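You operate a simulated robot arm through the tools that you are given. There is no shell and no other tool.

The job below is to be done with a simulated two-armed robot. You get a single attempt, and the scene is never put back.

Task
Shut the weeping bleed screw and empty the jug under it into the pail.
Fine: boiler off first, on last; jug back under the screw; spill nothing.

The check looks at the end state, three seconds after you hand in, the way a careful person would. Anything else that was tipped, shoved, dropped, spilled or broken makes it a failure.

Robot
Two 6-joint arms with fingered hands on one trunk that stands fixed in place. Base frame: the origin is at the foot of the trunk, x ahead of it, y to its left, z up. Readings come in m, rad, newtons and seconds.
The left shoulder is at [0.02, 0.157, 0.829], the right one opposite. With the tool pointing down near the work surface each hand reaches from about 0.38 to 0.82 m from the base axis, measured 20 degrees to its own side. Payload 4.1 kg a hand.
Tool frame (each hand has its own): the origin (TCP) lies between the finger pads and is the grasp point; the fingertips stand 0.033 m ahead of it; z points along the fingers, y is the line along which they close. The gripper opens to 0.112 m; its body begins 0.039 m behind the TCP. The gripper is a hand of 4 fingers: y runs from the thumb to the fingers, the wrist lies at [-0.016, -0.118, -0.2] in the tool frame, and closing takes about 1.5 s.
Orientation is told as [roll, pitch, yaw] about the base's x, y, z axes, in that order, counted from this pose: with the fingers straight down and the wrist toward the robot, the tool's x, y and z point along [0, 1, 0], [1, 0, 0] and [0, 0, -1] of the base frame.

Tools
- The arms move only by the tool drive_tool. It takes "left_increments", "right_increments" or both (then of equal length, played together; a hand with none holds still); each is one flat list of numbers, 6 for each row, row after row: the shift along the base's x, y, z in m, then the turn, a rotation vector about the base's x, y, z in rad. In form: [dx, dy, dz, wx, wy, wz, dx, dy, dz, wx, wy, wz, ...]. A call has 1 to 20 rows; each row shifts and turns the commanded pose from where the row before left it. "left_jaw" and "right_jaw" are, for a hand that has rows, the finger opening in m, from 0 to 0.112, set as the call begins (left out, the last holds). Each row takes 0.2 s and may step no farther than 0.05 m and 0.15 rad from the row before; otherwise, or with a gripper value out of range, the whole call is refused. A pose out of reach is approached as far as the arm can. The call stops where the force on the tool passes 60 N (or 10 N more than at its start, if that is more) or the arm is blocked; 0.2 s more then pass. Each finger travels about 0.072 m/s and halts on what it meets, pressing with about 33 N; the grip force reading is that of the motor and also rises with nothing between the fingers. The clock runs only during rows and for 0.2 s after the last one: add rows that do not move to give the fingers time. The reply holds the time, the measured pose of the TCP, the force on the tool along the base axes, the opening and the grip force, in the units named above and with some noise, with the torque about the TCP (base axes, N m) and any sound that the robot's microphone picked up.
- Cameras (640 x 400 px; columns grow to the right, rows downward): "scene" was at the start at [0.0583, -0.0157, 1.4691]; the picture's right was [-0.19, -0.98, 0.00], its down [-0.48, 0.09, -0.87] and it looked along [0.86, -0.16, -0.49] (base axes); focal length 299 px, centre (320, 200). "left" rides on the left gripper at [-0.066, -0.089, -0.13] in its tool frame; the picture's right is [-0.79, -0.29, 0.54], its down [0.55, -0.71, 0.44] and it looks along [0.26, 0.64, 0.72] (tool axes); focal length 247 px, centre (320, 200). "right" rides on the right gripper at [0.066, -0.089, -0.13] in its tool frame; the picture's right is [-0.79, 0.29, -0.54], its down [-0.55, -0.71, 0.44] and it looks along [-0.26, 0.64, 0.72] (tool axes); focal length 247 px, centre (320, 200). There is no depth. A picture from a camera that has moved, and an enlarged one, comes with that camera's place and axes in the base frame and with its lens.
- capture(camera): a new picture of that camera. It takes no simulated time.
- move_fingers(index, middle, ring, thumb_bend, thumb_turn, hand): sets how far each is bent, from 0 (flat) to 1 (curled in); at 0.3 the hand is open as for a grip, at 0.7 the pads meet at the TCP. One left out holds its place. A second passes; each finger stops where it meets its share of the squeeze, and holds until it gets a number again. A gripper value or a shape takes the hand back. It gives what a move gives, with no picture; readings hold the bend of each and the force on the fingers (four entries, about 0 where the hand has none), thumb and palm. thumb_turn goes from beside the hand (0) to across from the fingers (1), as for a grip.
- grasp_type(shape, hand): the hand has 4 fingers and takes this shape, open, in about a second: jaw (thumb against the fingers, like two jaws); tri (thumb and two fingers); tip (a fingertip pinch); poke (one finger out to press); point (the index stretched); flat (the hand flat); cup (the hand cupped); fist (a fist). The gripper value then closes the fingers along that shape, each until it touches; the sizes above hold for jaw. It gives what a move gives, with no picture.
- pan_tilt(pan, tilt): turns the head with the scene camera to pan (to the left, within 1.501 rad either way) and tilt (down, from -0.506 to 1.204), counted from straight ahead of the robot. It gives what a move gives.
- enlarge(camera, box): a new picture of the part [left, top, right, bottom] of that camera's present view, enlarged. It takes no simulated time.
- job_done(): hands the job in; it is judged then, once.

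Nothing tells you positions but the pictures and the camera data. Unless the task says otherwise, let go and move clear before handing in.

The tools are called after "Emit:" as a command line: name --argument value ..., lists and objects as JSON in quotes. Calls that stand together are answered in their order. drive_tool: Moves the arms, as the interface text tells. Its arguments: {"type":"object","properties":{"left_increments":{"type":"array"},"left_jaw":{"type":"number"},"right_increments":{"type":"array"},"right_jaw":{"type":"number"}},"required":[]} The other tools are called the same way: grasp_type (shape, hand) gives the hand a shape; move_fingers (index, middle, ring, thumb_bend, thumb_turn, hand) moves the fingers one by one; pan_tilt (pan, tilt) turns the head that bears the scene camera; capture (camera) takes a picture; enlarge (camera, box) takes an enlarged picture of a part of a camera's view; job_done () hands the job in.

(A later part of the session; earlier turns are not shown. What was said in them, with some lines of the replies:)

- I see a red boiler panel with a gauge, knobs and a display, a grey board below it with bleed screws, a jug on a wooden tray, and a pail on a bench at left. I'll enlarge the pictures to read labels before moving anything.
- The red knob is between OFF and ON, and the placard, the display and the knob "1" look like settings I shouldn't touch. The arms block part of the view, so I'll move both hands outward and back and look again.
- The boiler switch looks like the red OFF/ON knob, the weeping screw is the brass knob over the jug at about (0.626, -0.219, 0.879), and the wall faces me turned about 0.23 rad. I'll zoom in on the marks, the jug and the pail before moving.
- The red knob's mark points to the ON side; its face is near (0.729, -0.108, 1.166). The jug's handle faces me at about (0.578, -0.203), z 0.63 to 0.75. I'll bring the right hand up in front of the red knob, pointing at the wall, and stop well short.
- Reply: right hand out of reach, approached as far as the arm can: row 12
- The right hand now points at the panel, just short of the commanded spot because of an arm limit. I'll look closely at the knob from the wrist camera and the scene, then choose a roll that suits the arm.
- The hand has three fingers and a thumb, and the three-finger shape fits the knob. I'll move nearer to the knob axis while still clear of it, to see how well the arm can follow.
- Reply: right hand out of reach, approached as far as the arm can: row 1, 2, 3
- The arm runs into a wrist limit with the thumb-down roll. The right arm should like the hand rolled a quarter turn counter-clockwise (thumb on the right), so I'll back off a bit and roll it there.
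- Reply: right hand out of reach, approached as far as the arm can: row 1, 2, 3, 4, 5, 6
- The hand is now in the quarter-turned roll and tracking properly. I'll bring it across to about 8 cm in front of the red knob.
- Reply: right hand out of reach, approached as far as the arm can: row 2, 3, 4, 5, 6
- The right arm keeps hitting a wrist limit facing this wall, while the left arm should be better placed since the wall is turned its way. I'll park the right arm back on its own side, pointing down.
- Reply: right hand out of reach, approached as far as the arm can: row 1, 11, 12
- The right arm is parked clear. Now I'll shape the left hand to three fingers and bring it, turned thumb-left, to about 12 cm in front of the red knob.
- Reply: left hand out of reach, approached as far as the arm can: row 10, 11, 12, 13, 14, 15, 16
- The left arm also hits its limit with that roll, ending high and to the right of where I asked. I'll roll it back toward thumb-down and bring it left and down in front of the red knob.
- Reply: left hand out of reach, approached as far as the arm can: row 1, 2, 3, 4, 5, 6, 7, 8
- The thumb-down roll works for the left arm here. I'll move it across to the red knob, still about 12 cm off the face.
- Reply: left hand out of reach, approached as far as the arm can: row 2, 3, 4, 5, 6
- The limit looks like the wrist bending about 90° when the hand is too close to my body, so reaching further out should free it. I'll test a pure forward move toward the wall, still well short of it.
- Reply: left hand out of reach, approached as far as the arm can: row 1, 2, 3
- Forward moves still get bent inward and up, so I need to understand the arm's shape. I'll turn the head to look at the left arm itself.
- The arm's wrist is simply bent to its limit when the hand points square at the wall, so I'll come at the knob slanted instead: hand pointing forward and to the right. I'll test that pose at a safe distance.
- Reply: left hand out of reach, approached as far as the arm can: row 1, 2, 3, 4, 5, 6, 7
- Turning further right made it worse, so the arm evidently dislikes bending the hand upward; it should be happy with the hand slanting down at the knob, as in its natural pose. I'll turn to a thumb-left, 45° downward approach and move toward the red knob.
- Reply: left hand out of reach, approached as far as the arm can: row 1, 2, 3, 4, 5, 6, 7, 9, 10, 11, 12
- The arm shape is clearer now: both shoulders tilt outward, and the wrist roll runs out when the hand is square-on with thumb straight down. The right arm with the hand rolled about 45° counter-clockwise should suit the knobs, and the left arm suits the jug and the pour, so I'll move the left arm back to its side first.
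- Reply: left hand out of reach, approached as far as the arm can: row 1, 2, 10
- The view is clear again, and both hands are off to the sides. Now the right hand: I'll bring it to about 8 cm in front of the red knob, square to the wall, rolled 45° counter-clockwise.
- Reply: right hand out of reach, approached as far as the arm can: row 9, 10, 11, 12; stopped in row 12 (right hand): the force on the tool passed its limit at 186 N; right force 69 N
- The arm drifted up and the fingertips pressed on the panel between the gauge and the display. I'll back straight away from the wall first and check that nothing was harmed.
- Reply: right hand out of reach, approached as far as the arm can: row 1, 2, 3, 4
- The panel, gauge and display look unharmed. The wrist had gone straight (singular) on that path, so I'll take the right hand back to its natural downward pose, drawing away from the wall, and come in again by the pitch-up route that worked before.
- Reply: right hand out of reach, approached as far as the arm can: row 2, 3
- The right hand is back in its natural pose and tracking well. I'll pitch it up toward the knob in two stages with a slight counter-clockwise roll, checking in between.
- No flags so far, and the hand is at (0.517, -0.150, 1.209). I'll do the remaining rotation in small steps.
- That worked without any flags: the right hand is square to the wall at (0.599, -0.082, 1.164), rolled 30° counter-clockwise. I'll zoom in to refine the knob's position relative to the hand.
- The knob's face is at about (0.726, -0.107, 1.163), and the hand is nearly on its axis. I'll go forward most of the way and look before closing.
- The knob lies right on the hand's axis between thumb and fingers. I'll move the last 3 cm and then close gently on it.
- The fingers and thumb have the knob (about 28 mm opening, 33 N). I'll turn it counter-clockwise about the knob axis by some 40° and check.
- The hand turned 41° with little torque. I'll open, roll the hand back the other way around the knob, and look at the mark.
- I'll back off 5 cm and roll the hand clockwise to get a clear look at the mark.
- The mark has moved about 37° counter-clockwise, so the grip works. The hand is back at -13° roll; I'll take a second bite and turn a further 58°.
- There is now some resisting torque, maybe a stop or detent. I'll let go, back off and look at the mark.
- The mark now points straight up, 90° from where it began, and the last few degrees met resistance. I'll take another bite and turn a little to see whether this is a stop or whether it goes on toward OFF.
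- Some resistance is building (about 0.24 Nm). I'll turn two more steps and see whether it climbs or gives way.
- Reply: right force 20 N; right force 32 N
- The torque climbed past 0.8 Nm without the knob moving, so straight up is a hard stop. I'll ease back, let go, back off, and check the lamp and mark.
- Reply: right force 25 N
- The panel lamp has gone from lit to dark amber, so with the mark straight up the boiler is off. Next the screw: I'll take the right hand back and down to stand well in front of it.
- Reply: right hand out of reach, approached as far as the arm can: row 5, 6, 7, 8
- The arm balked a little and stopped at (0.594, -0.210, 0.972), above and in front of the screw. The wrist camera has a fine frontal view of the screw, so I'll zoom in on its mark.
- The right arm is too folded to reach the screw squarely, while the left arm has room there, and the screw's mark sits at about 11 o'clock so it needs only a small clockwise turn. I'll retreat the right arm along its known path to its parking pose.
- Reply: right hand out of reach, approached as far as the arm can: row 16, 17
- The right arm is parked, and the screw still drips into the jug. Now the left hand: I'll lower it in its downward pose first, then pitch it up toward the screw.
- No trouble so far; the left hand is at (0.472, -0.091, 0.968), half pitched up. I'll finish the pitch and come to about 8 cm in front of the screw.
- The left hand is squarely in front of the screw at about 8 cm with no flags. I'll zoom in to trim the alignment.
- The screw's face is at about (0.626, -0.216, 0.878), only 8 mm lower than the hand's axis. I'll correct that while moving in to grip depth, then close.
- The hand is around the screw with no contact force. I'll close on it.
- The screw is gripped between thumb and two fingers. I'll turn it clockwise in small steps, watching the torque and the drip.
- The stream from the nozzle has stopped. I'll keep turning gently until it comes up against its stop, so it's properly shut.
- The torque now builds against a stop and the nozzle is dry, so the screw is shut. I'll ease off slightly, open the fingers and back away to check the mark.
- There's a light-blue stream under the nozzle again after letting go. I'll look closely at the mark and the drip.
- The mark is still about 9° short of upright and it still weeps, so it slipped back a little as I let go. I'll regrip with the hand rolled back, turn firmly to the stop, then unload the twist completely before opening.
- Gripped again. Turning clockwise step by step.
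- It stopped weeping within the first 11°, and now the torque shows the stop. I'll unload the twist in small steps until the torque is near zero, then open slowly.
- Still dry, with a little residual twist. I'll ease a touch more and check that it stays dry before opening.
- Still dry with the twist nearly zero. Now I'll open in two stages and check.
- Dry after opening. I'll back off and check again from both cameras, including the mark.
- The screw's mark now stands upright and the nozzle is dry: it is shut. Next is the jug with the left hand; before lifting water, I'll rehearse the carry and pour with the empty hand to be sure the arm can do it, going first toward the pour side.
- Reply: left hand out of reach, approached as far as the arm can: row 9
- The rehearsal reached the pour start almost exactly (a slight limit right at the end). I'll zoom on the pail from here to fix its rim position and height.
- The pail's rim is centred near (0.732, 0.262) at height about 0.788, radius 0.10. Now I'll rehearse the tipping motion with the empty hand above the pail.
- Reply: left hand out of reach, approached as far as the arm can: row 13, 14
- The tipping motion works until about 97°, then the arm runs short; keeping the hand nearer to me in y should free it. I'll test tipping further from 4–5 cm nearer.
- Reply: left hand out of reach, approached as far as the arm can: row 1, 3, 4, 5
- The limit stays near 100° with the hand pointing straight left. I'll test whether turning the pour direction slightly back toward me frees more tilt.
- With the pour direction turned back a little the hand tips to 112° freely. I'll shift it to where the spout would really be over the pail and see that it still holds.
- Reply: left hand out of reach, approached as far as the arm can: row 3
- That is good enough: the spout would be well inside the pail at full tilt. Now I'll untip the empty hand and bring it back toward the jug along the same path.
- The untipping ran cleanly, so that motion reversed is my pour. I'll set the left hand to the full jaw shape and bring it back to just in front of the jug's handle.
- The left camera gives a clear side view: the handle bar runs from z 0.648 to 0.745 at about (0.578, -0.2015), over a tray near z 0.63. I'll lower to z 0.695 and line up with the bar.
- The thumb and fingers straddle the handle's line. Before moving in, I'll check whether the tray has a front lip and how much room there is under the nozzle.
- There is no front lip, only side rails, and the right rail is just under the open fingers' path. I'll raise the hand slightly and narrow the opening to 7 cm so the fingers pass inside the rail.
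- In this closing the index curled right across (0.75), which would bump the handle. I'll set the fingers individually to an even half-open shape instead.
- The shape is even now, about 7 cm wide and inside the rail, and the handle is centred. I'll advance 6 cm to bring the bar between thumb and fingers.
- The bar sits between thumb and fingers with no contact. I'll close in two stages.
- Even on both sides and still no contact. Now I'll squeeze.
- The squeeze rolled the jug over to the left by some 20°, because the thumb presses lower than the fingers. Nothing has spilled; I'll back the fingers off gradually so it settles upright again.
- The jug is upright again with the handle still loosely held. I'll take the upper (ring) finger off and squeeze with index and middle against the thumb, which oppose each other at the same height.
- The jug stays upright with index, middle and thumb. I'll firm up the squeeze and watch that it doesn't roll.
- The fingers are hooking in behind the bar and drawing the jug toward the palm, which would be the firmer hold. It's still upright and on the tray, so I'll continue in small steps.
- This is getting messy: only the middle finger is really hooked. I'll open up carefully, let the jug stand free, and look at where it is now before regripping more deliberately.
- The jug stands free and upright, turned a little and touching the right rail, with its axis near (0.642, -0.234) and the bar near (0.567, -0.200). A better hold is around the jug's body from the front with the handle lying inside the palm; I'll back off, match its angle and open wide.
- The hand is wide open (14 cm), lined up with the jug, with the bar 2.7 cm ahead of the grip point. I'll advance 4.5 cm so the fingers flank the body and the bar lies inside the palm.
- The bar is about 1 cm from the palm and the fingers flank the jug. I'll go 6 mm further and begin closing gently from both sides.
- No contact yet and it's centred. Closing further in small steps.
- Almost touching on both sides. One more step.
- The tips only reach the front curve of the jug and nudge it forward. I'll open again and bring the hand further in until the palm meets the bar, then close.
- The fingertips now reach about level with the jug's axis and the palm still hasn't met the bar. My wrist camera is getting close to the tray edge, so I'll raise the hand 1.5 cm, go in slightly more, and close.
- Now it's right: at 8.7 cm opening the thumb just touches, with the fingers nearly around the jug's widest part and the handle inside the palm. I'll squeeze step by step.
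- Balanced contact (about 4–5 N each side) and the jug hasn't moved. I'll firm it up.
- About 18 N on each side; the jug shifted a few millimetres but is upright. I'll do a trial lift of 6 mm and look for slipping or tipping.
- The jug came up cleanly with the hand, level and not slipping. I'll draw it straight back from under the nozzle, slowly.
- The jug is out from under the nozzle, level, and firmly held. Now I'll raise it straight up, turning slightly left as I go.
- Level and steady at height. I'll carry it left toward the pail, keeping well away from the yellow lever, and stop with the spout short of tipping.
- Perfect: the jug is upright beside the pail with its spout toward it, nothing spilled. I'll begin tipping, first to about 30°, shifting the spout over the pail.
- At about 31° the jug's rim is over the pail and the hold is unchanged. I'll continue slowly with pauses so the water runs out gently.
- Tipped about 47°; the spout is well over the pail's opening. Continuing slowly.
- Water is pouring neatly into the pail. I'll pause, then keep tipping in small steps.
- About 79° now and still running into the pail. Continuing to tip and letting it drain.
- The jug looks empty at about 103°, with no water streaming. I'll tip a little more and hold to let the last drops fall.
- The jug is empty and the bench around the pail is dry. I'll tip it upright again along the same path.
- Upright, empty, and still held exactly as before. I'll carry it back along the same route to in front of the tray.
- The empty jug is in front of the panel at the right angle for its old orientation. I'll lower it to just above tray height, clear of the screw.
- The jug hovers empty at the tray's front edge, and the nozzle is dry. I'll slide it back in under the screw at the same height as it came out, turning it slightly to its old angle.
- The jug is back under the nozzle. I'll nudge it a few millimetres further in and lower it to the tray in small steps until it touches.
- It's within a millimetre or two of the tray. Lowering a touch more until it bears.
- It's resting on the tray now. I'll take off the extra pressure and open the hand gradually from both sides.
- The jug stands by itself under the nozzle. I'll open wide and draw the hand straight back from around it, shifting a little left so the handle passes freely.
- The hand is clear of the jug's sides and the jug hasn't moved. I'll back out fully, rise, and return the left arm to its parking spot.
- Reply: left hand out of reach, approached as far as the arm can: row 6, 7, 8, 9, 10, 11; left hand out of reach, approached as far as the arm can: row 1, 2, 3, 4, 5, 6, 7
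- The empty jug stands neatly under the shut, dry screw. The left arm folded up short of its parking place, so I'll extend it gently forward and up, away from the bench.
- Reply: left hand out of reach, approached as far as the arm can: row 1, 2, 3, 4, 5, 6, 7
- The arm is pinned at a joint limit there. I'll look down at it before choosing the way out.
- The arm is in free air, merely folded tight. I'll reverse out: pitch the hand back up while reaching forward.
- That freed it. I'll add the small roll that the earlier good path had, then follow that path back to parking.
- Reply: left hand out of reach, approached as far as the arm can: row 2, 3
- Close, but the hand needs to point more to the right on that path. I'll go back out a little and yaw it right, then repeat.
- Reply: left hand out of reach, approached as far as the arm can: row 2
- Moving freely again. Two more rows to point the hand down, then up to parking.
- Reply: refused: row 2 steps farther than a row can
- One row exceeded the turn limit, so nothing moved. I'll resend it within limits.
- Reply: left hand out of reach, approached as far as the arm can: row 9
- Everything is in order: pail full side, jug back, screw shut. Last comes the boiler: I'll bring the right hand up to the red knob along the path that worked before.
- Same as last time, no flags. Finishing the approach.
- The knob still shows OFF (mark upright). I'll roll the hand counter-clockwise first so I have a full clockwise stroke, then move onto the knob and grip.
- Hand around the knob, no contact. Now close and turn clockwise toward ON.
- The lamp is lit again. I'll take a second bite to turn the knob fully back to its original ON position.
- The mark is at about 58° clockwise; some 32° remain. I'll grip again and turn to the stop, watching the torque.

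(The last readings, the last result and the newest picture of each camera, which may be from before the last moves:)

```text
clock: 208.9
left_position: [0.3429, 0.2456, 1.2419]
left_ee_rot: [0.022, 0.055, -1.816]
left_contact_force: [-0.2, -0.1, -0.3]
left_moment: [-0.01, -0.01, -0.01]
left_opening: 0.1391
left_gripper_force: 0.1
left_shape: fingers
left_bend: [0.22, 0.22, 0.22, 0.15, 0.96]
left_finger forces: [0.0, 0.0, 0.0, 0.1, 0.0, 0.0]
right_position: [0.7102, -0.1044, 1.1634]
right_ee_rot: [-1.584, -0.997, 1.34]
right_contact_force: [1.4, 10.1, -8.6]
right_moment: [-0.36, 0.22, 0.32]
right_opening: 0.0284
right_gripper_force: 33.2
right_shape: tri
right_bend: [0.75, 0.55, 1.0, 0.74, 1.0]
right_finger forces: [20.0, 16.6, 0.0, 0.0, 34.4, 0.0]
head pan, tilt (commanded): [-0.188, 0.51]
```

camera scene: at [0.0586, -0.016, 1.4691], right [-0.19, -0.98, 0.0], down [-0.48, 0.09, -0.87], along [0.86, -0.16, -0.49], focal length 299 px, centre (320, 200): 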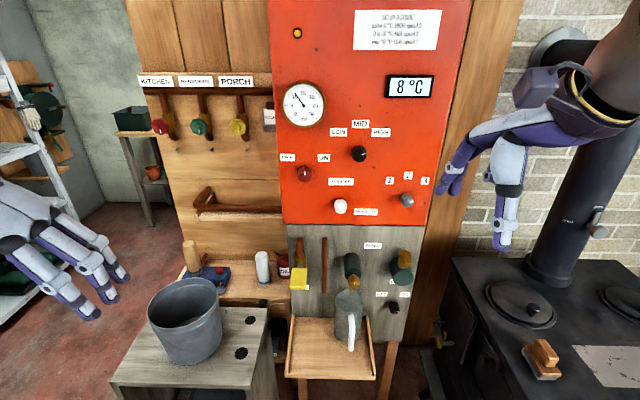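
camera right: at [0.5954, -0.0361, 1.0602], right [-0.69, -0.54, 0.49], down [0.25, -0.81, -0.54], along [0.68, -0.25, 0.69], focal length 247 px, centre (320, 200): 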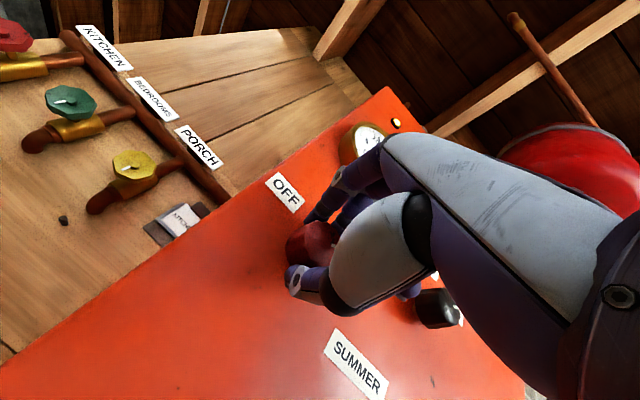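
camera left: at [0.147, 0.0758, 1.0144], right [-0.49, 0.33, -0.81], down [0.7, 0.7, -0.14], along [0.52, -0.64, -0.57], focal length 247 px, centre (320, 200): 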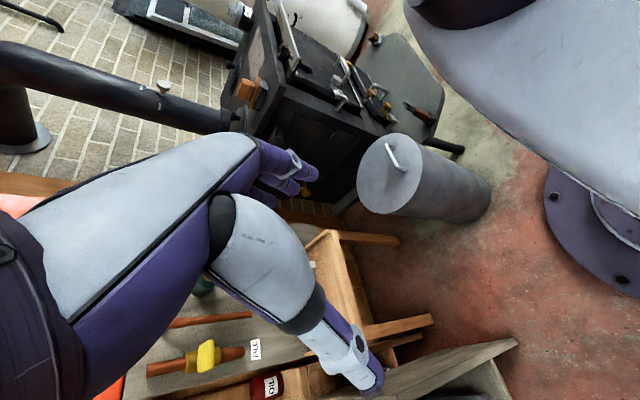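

The torque shows the ON stop. I'll unload the twist, open in stages and back off to check.

Emit:
drive_tool --right_increments '[0, 0, 0, -0.0779, 0.0182, 0, 0, 0, 0, -0.039, 0.0091, 0]'

Emit:
drive_tool --right_increments '[0, 0, 0, 0, 0, 0, 0, 0, 0, 0, 0, 0]' --right_jaw 0.04

Emit:
drive_tool --right_increments '[0, 0, 0, 0, 0, 0, 0, 0, 0, 0, 0, 0, 0, 0, 0, 0, 0, 0, 0, 0, 0, 0, 0, 0, 0, 0, 0, 0, 0, 0, -0.0244, 0.0057, 0, 0, 0, 0, -0.0244, 0.0057, 0, 0, 0, 0, -0.0244, 0.0057, 0, 0, 0, 0, -0.02, 0.0047, 0, 0, 0, 0, 0, 0, 0, 0, 0, 0]' --right_jaw 0.112

Emit:
enlarge --camera "scene" --box '[265, 135, 345, 215]'

Emit:
enlarge --camera "right" --box '[200, 180, 370, 330]'

Emit:
enlarge --camera "scene" --box '[265, 0, 475, 150]'

```text
clock: 209.5
left_position: [0.3428, 0.245, 1.2414]
left_ee_rot: [0.023, 0.056, -1.815]
left_contact_force: [0.2, 0.2, -0.6]
left_moment: [0.03, 0.03, -0.01]
left_opening: 0.1395
left_gripper_force: 0.0
left_shape: fingers
left_bend: [0.22, 0.22, 0.22, 0.15, 0.96]
left_finger forces: [0.0, 0.0, 0.0, 0.0, 0.0, 0.0]
right_position: [0.7103, -0.105, 1.1653]
right_ee_rot: [-1.588, -0.877, 1.339]
right_contact_force: [-3.8, 9.1, -8.1]
right_moment: [-0.1, 0.28, 0.21]
right_opening: 0.0286
right_gripper_force: 33.0
right_shape: tri
right_bend: [0.75, 0.56, 1.0, 0.74, 1.0]
right_finger forces: [20.0, 13.4, 0.0, 0.1, 33.9, 0.1]
head pan, tilt (commanded): [-0.188, 0.51]
```

```text
clock: 210.1
left_position: [0.3422, 0.2445, 1.2412]
left_ee_rot: [0.022, 0.055, -1.815]
left_contact_force: [-0.2, 0.0, -0.2]
left_moment: [-0.04, 0.02, 0.03]
left_opening: 0.1391
left_gripper_force: 0.0
left_shape: fingers
left_bend: [0.22, 0.22, 0.22, 0.15, 0.96]
left_finger forces: [0.0, 0.1, 0.0, 0.0, 0.0, 0.1]
right_position: [0.7101, -0.1079, 1.1665]
right_ee_rot: [-1.593, -0.879, 1.341]
right_contact_force: [0.2, 0.4, -0.2]
right_moment: [0.01, 0.04, 0.01]
right_opening: 0.0396
right_gripper_force: 0.1
right_shape: tri
right_bend: [0.76, 0.51, 0.99, 0.73, 1.0]
right_finger forces: [0.0, 0.1, 0.0, 0.1, 0.0, 0.0]
head pan, tilt (commanded): [-0.188, 0.51]
```

```text
clock: 212.3
left_position: [0.3433, 0.2447, 1.2412]
left_ee_rot: [0.023, 0.056, -1.815]
left_contact_force: [0.7, 0.9, -0.1]
left_moment: [0.0, 0.04, 0.0]
left_opening: 0.1392
left_gripper_force: 0.1
left_shape: fingers
left_bend: [0.22, 0.22, 0.22, 0.15, 0.96]
left_finger forces: [0.1, 0.1, 0.0, 0.1, 0.0, 0.0]
right_position: [0.6177, -0.0854, 1.1649]
right_ee_rot: [-1.587, -0.875, 1.341]
right_contact_force: [-0.6, 0.5, -0.2]
right_moment: [0.02, -0.03, 0.01]
right_opening: 0.1118
right_gripper_force: 0.1
right_shape: tri
right_bend: [0.3, 0.3, 0.99, 0.3, 0.98]
right_finger forces: [0.1, 0.0, 0.0, 0.0, 0.1, 0.1]
head pan, tilt (commanded): [-0.188, 0.51]
```

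```text
5.00 times, centred on (305, 175) of scene
camera zoom: at [0.0583, -0.0157, 1.4691], right [-0.19, -0.98, 0.0], down [-0.48, 0.09, -0.87], along [0.86, -0.16, -0.49], focal length 1493 px, centre (395, 325)
```

zoom: 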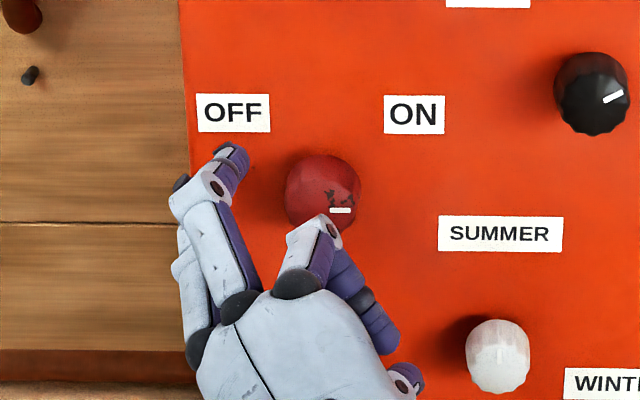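

```text
2.67 times, centred on (285, 255) of right
camera zoom: at [0.4914, -0.0594, 1.0533], right [-0.63, -0.28, 0.72], down [0.21, -0.96, -0.19], along [0.74, 0.03, 0.67], focal length 659 px, centre (413, 53)
```

zoom: 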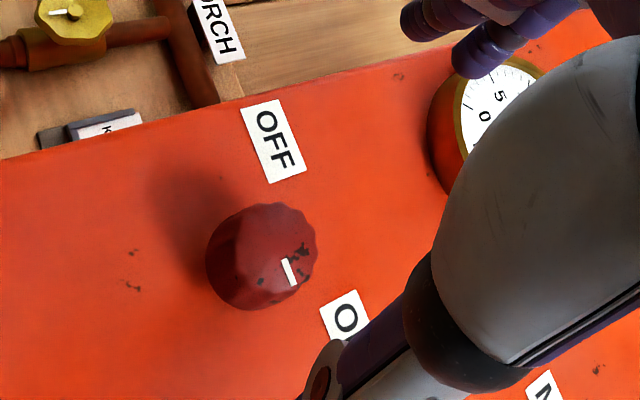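

```text
2.67 times, centred on (370, 75) of scene
camera zoom: at [0.0583, -0.0157, 1.4691], right [-0.19, -0.98, 0.0], down [-0.48, 0.09, -0.87], along [0.86, -0.16, -0.49], focal length 796 px, centre (187, 533)
```

zoom: 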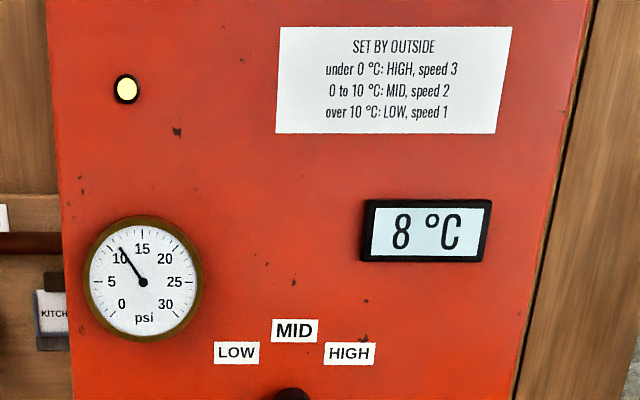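

The red knob is back at its ON mark with the lamp lit, and the other knobs are untouched. I'll retreat the right arm to its parking pose and make a final check of everything.

Emit:
drive_tool --right_increments '[-0.015, 0.0035, 0, 0.0828, -0.0194, 0, 0, 0, 0, 0.0828, -0.0194, 0, -0.0208, -0.0173, 0.0108, 0.0665, 0.1176, -0.0253, -0.0208, -0.0173, 0.0108, 0.0665, 0.1176, -0.0253, -0.0208, -0.0173, 0.0108, 0.0665, 0.1176, -0.0253, -0.0208, -0.0173, 0.0108, 0.0665, 0.1176, -0.0253, -0.0208, -0.0173, 0.0108, 0.0665, 0.1176, -0.0253, -0.0208, -0.0173, 0.0108, 0.0665, 0.1176, -0.0253, -0.0208, -0.0173, 0.0108, 0.0665, 0.1176, -0.0253, -0.0208, -0.0173, 0.0108, 0.0665, 0.1176, -0.0253, -0.0208, -0.0173, 0.0108, 0.0665, 0.1176, -0.0253, -0.0208, -0.0173, 0.0108, 0.0665, 0.1176, -0.0253, -0.0208, -0.0173, 0.0108, 0.0665, 0.1176, -0.0253, 0, 0, 0, 0, 0, 0]'

Emit:
capture --camera "scene"

Emit:
enlarge --camera "scene" --box '[275, 70, 445, 230]'

Emit:
enlarge --camera "scene" --box '[280, 230, 420, 390]'

Emit:
enlarge --camera "scene" --box '[110, 230, 310, 400]'

Emit:
enlarge --camera "right" --box '[120, 100, 320, 290]'

```text
clock: 215.3
left_position: [0.343, 0.246, 1.2411]
left_ee_rot: [0.023, 0.055, -1.813]
left_contact_force: [0.1, 0.5, -0.2]
left_moment: [0.01, 0.01, 0.01]
left_opening: 0.1392
left_gripper_force: 0.1
left_shape: fingers
left_bend: [0.22, 0.22, 0.22, 0.15, 0.96]
left_finger forces: [0.0, 0.0, 0.1, 0.1, 0.0, 0.1]
right_position: [0.371, -0.2698, 1.284]
right_ee_rot: [0.036, -0.132, -0.161]
right_contact_force: [0.3, 0.4, 0.3]
right_moment: [0.03, -0.01, 0.0]
right_opening: 0.1117
right_gripper_force: 0.1
right_shape: tri
right_bend: [0.3, 0.3, 0.99, 0.3, 0.98]
right_finger forces: [0.0, 0.1, 0.0, 0.1, 0.0, 0.1]
head pan, tilt (commanded): [-0.188, 0.51]
```

```text
taken
camera scene: at [0.0583, -0.0157, 1.4691], right [-0.19, -0.98, 0.0], down [-0.48, 0.09, -0.87], along [0.86, -0.16, -0.49], focal length 299 px, centre (320, 200)
```

scene: 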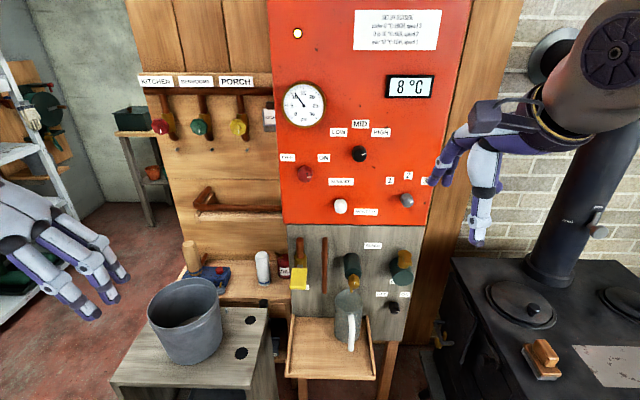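

```text
2.50 times, centred on (360, 150) of scene
camera zoom: at [0.0583, -0.0157, 1.4691], right [-0.19, -0.98, 0.0], down [-0.48, 0.09, -0.87], along [0.86, -0.16, -0.49], focal length 746 px, centre (220, 325)
```

zoom: 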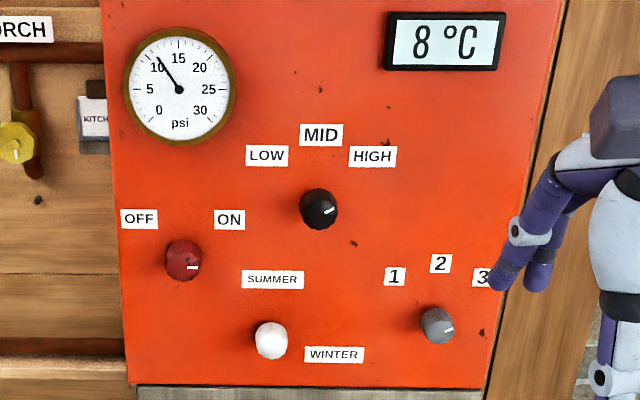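

```text
2.50 times, centred on (350, 310) of scene
camera zoom: at [0.0583, -0.0157, 1.4691], right [-0.19, -0.98, 0.0], down [-0.48, 0.09, -0.87], along [0.86, -0.16, -0.49], focal length 746 px, centre (245, -75)
```

zoom: 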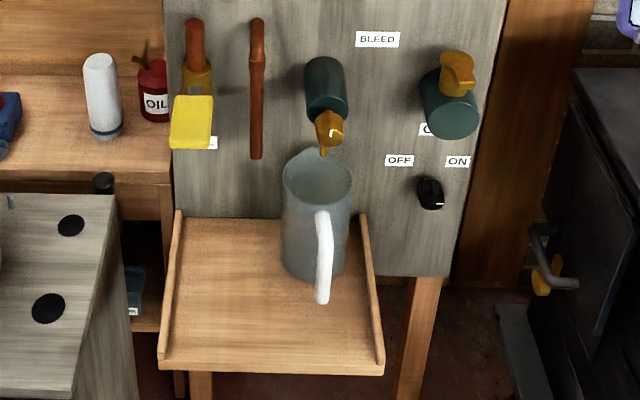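

```text
2.35 times, centred on (210, 315) of scene
camera zoom: at [0.0583, -0.0157, 1.4691], right [-0.19, -0.98, 0.0], down [-0.48, 0.09, -0.87], along [0.86, -0.16, -0.49], focal length 702 px, centre (579, -71)
```

zoom: 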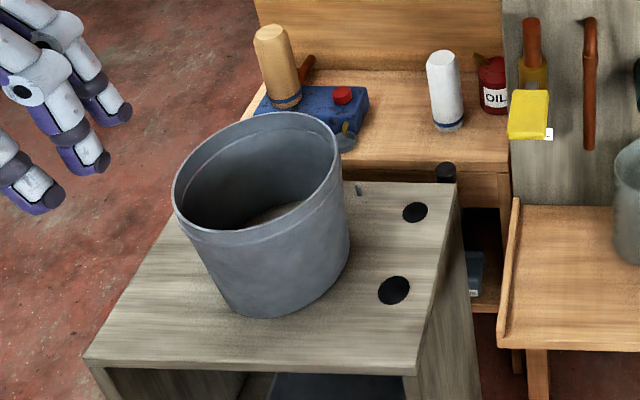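

```text
2.11 times, centred on (220, 195) of right
camera zoom: at [0.2779, -0.1922, 1.4031], right [0.08, -0.84, 0.54], down [-0.72, -0.43, -0.55], along [0.69, -0.35, -0.64], focal length 520 px, centre (530, 210)
```

zoom: 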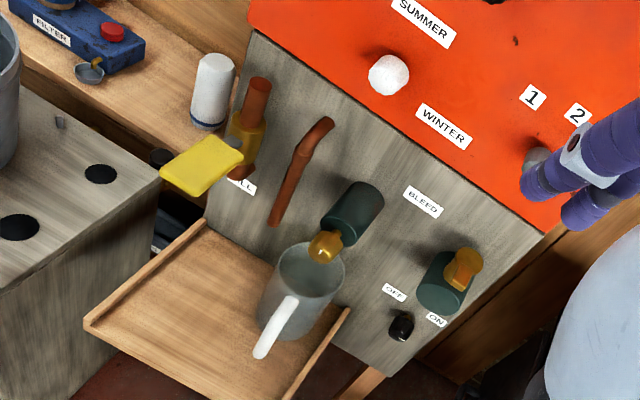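

Everything looks right: boiler lamp lit, knob at ON, screw mark upright, jug empty under it, pail with the water, and no puddles. One last close look at the nozzle and the inside of the jug.

Emit:
enlarge --camera "scene" --box '[325, 250, 385, 320]'

Emit:
enlarge --camera "right" --box '[200, 180, 260, 270]'

```text
5.71 times, centred on (355, 285) of scene
camera zoom: at [0.0583, -0.0157, 1.4691], right [-0.19, -0.98, 0.0], down [-0.48, 0.09, -0.87], along [0.86, -0.16, -0.49], focal length 1706 px, centre (120, -286)
```

zoom: 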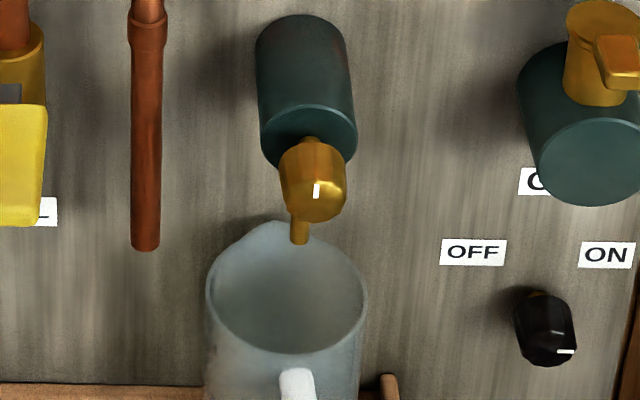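

```text
4.44 times, centred on (230, 225) of right
camera zoom: at [0.2779, -0.1922, 1.4031], right [0.08, -0.84, 0.54], down [-0.72, -0.43, -0.55], along [0.69, -0.35, -0.64], focal length 1098 px, centre (720, 89)
```

zoom: 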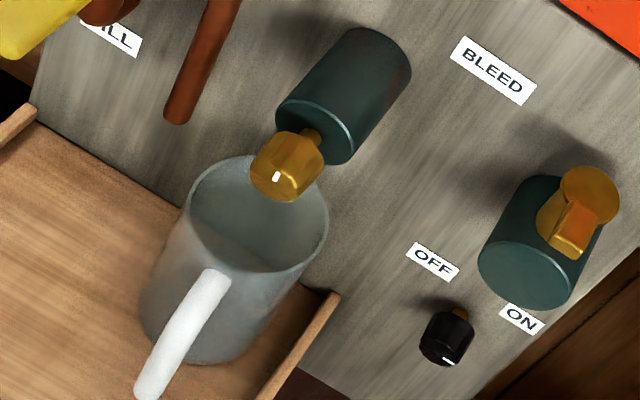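

The nozzle is dry, the screw is shut with its mark upright, and the empty jug stands right under it. Both hands are clear, so I'm handing in.

Emit:
job_done

```text
The job is handed in.
```

The job is handed in. At my last look, the bleed screw was shut and dry, and the jug stood empty under it. The water was in the pail, and I saw no spills.

- **Boiler:** I switched it off first (the panel lamp went out) and back on last (the lamp is lit and the red knob is at its ON stop again).
- **Screw:** The first try slipped back about 9° and it still wept. I gripped it again, turned it to its stop, and it stayed dry.
- **Jug:** My first grip on the handle made the jug lean about 20° on the tray, but nothing spilled. I let it settle and took it around the body instead, poured it out, and set it back with the nozzle over its opening.
- **Panel contact:** Early on, the right hand pressed hard on the red panel between the gauge and the display, peaking at 186 N. I saw no damage; the gauge and display read as before.

I didn't touch the other knobs. The heat knob points to HIGH and the speed knob to 3. The panel's notice calls for MID and speed 2 at the 8 °C shown, but changing them wasn't part of the job.
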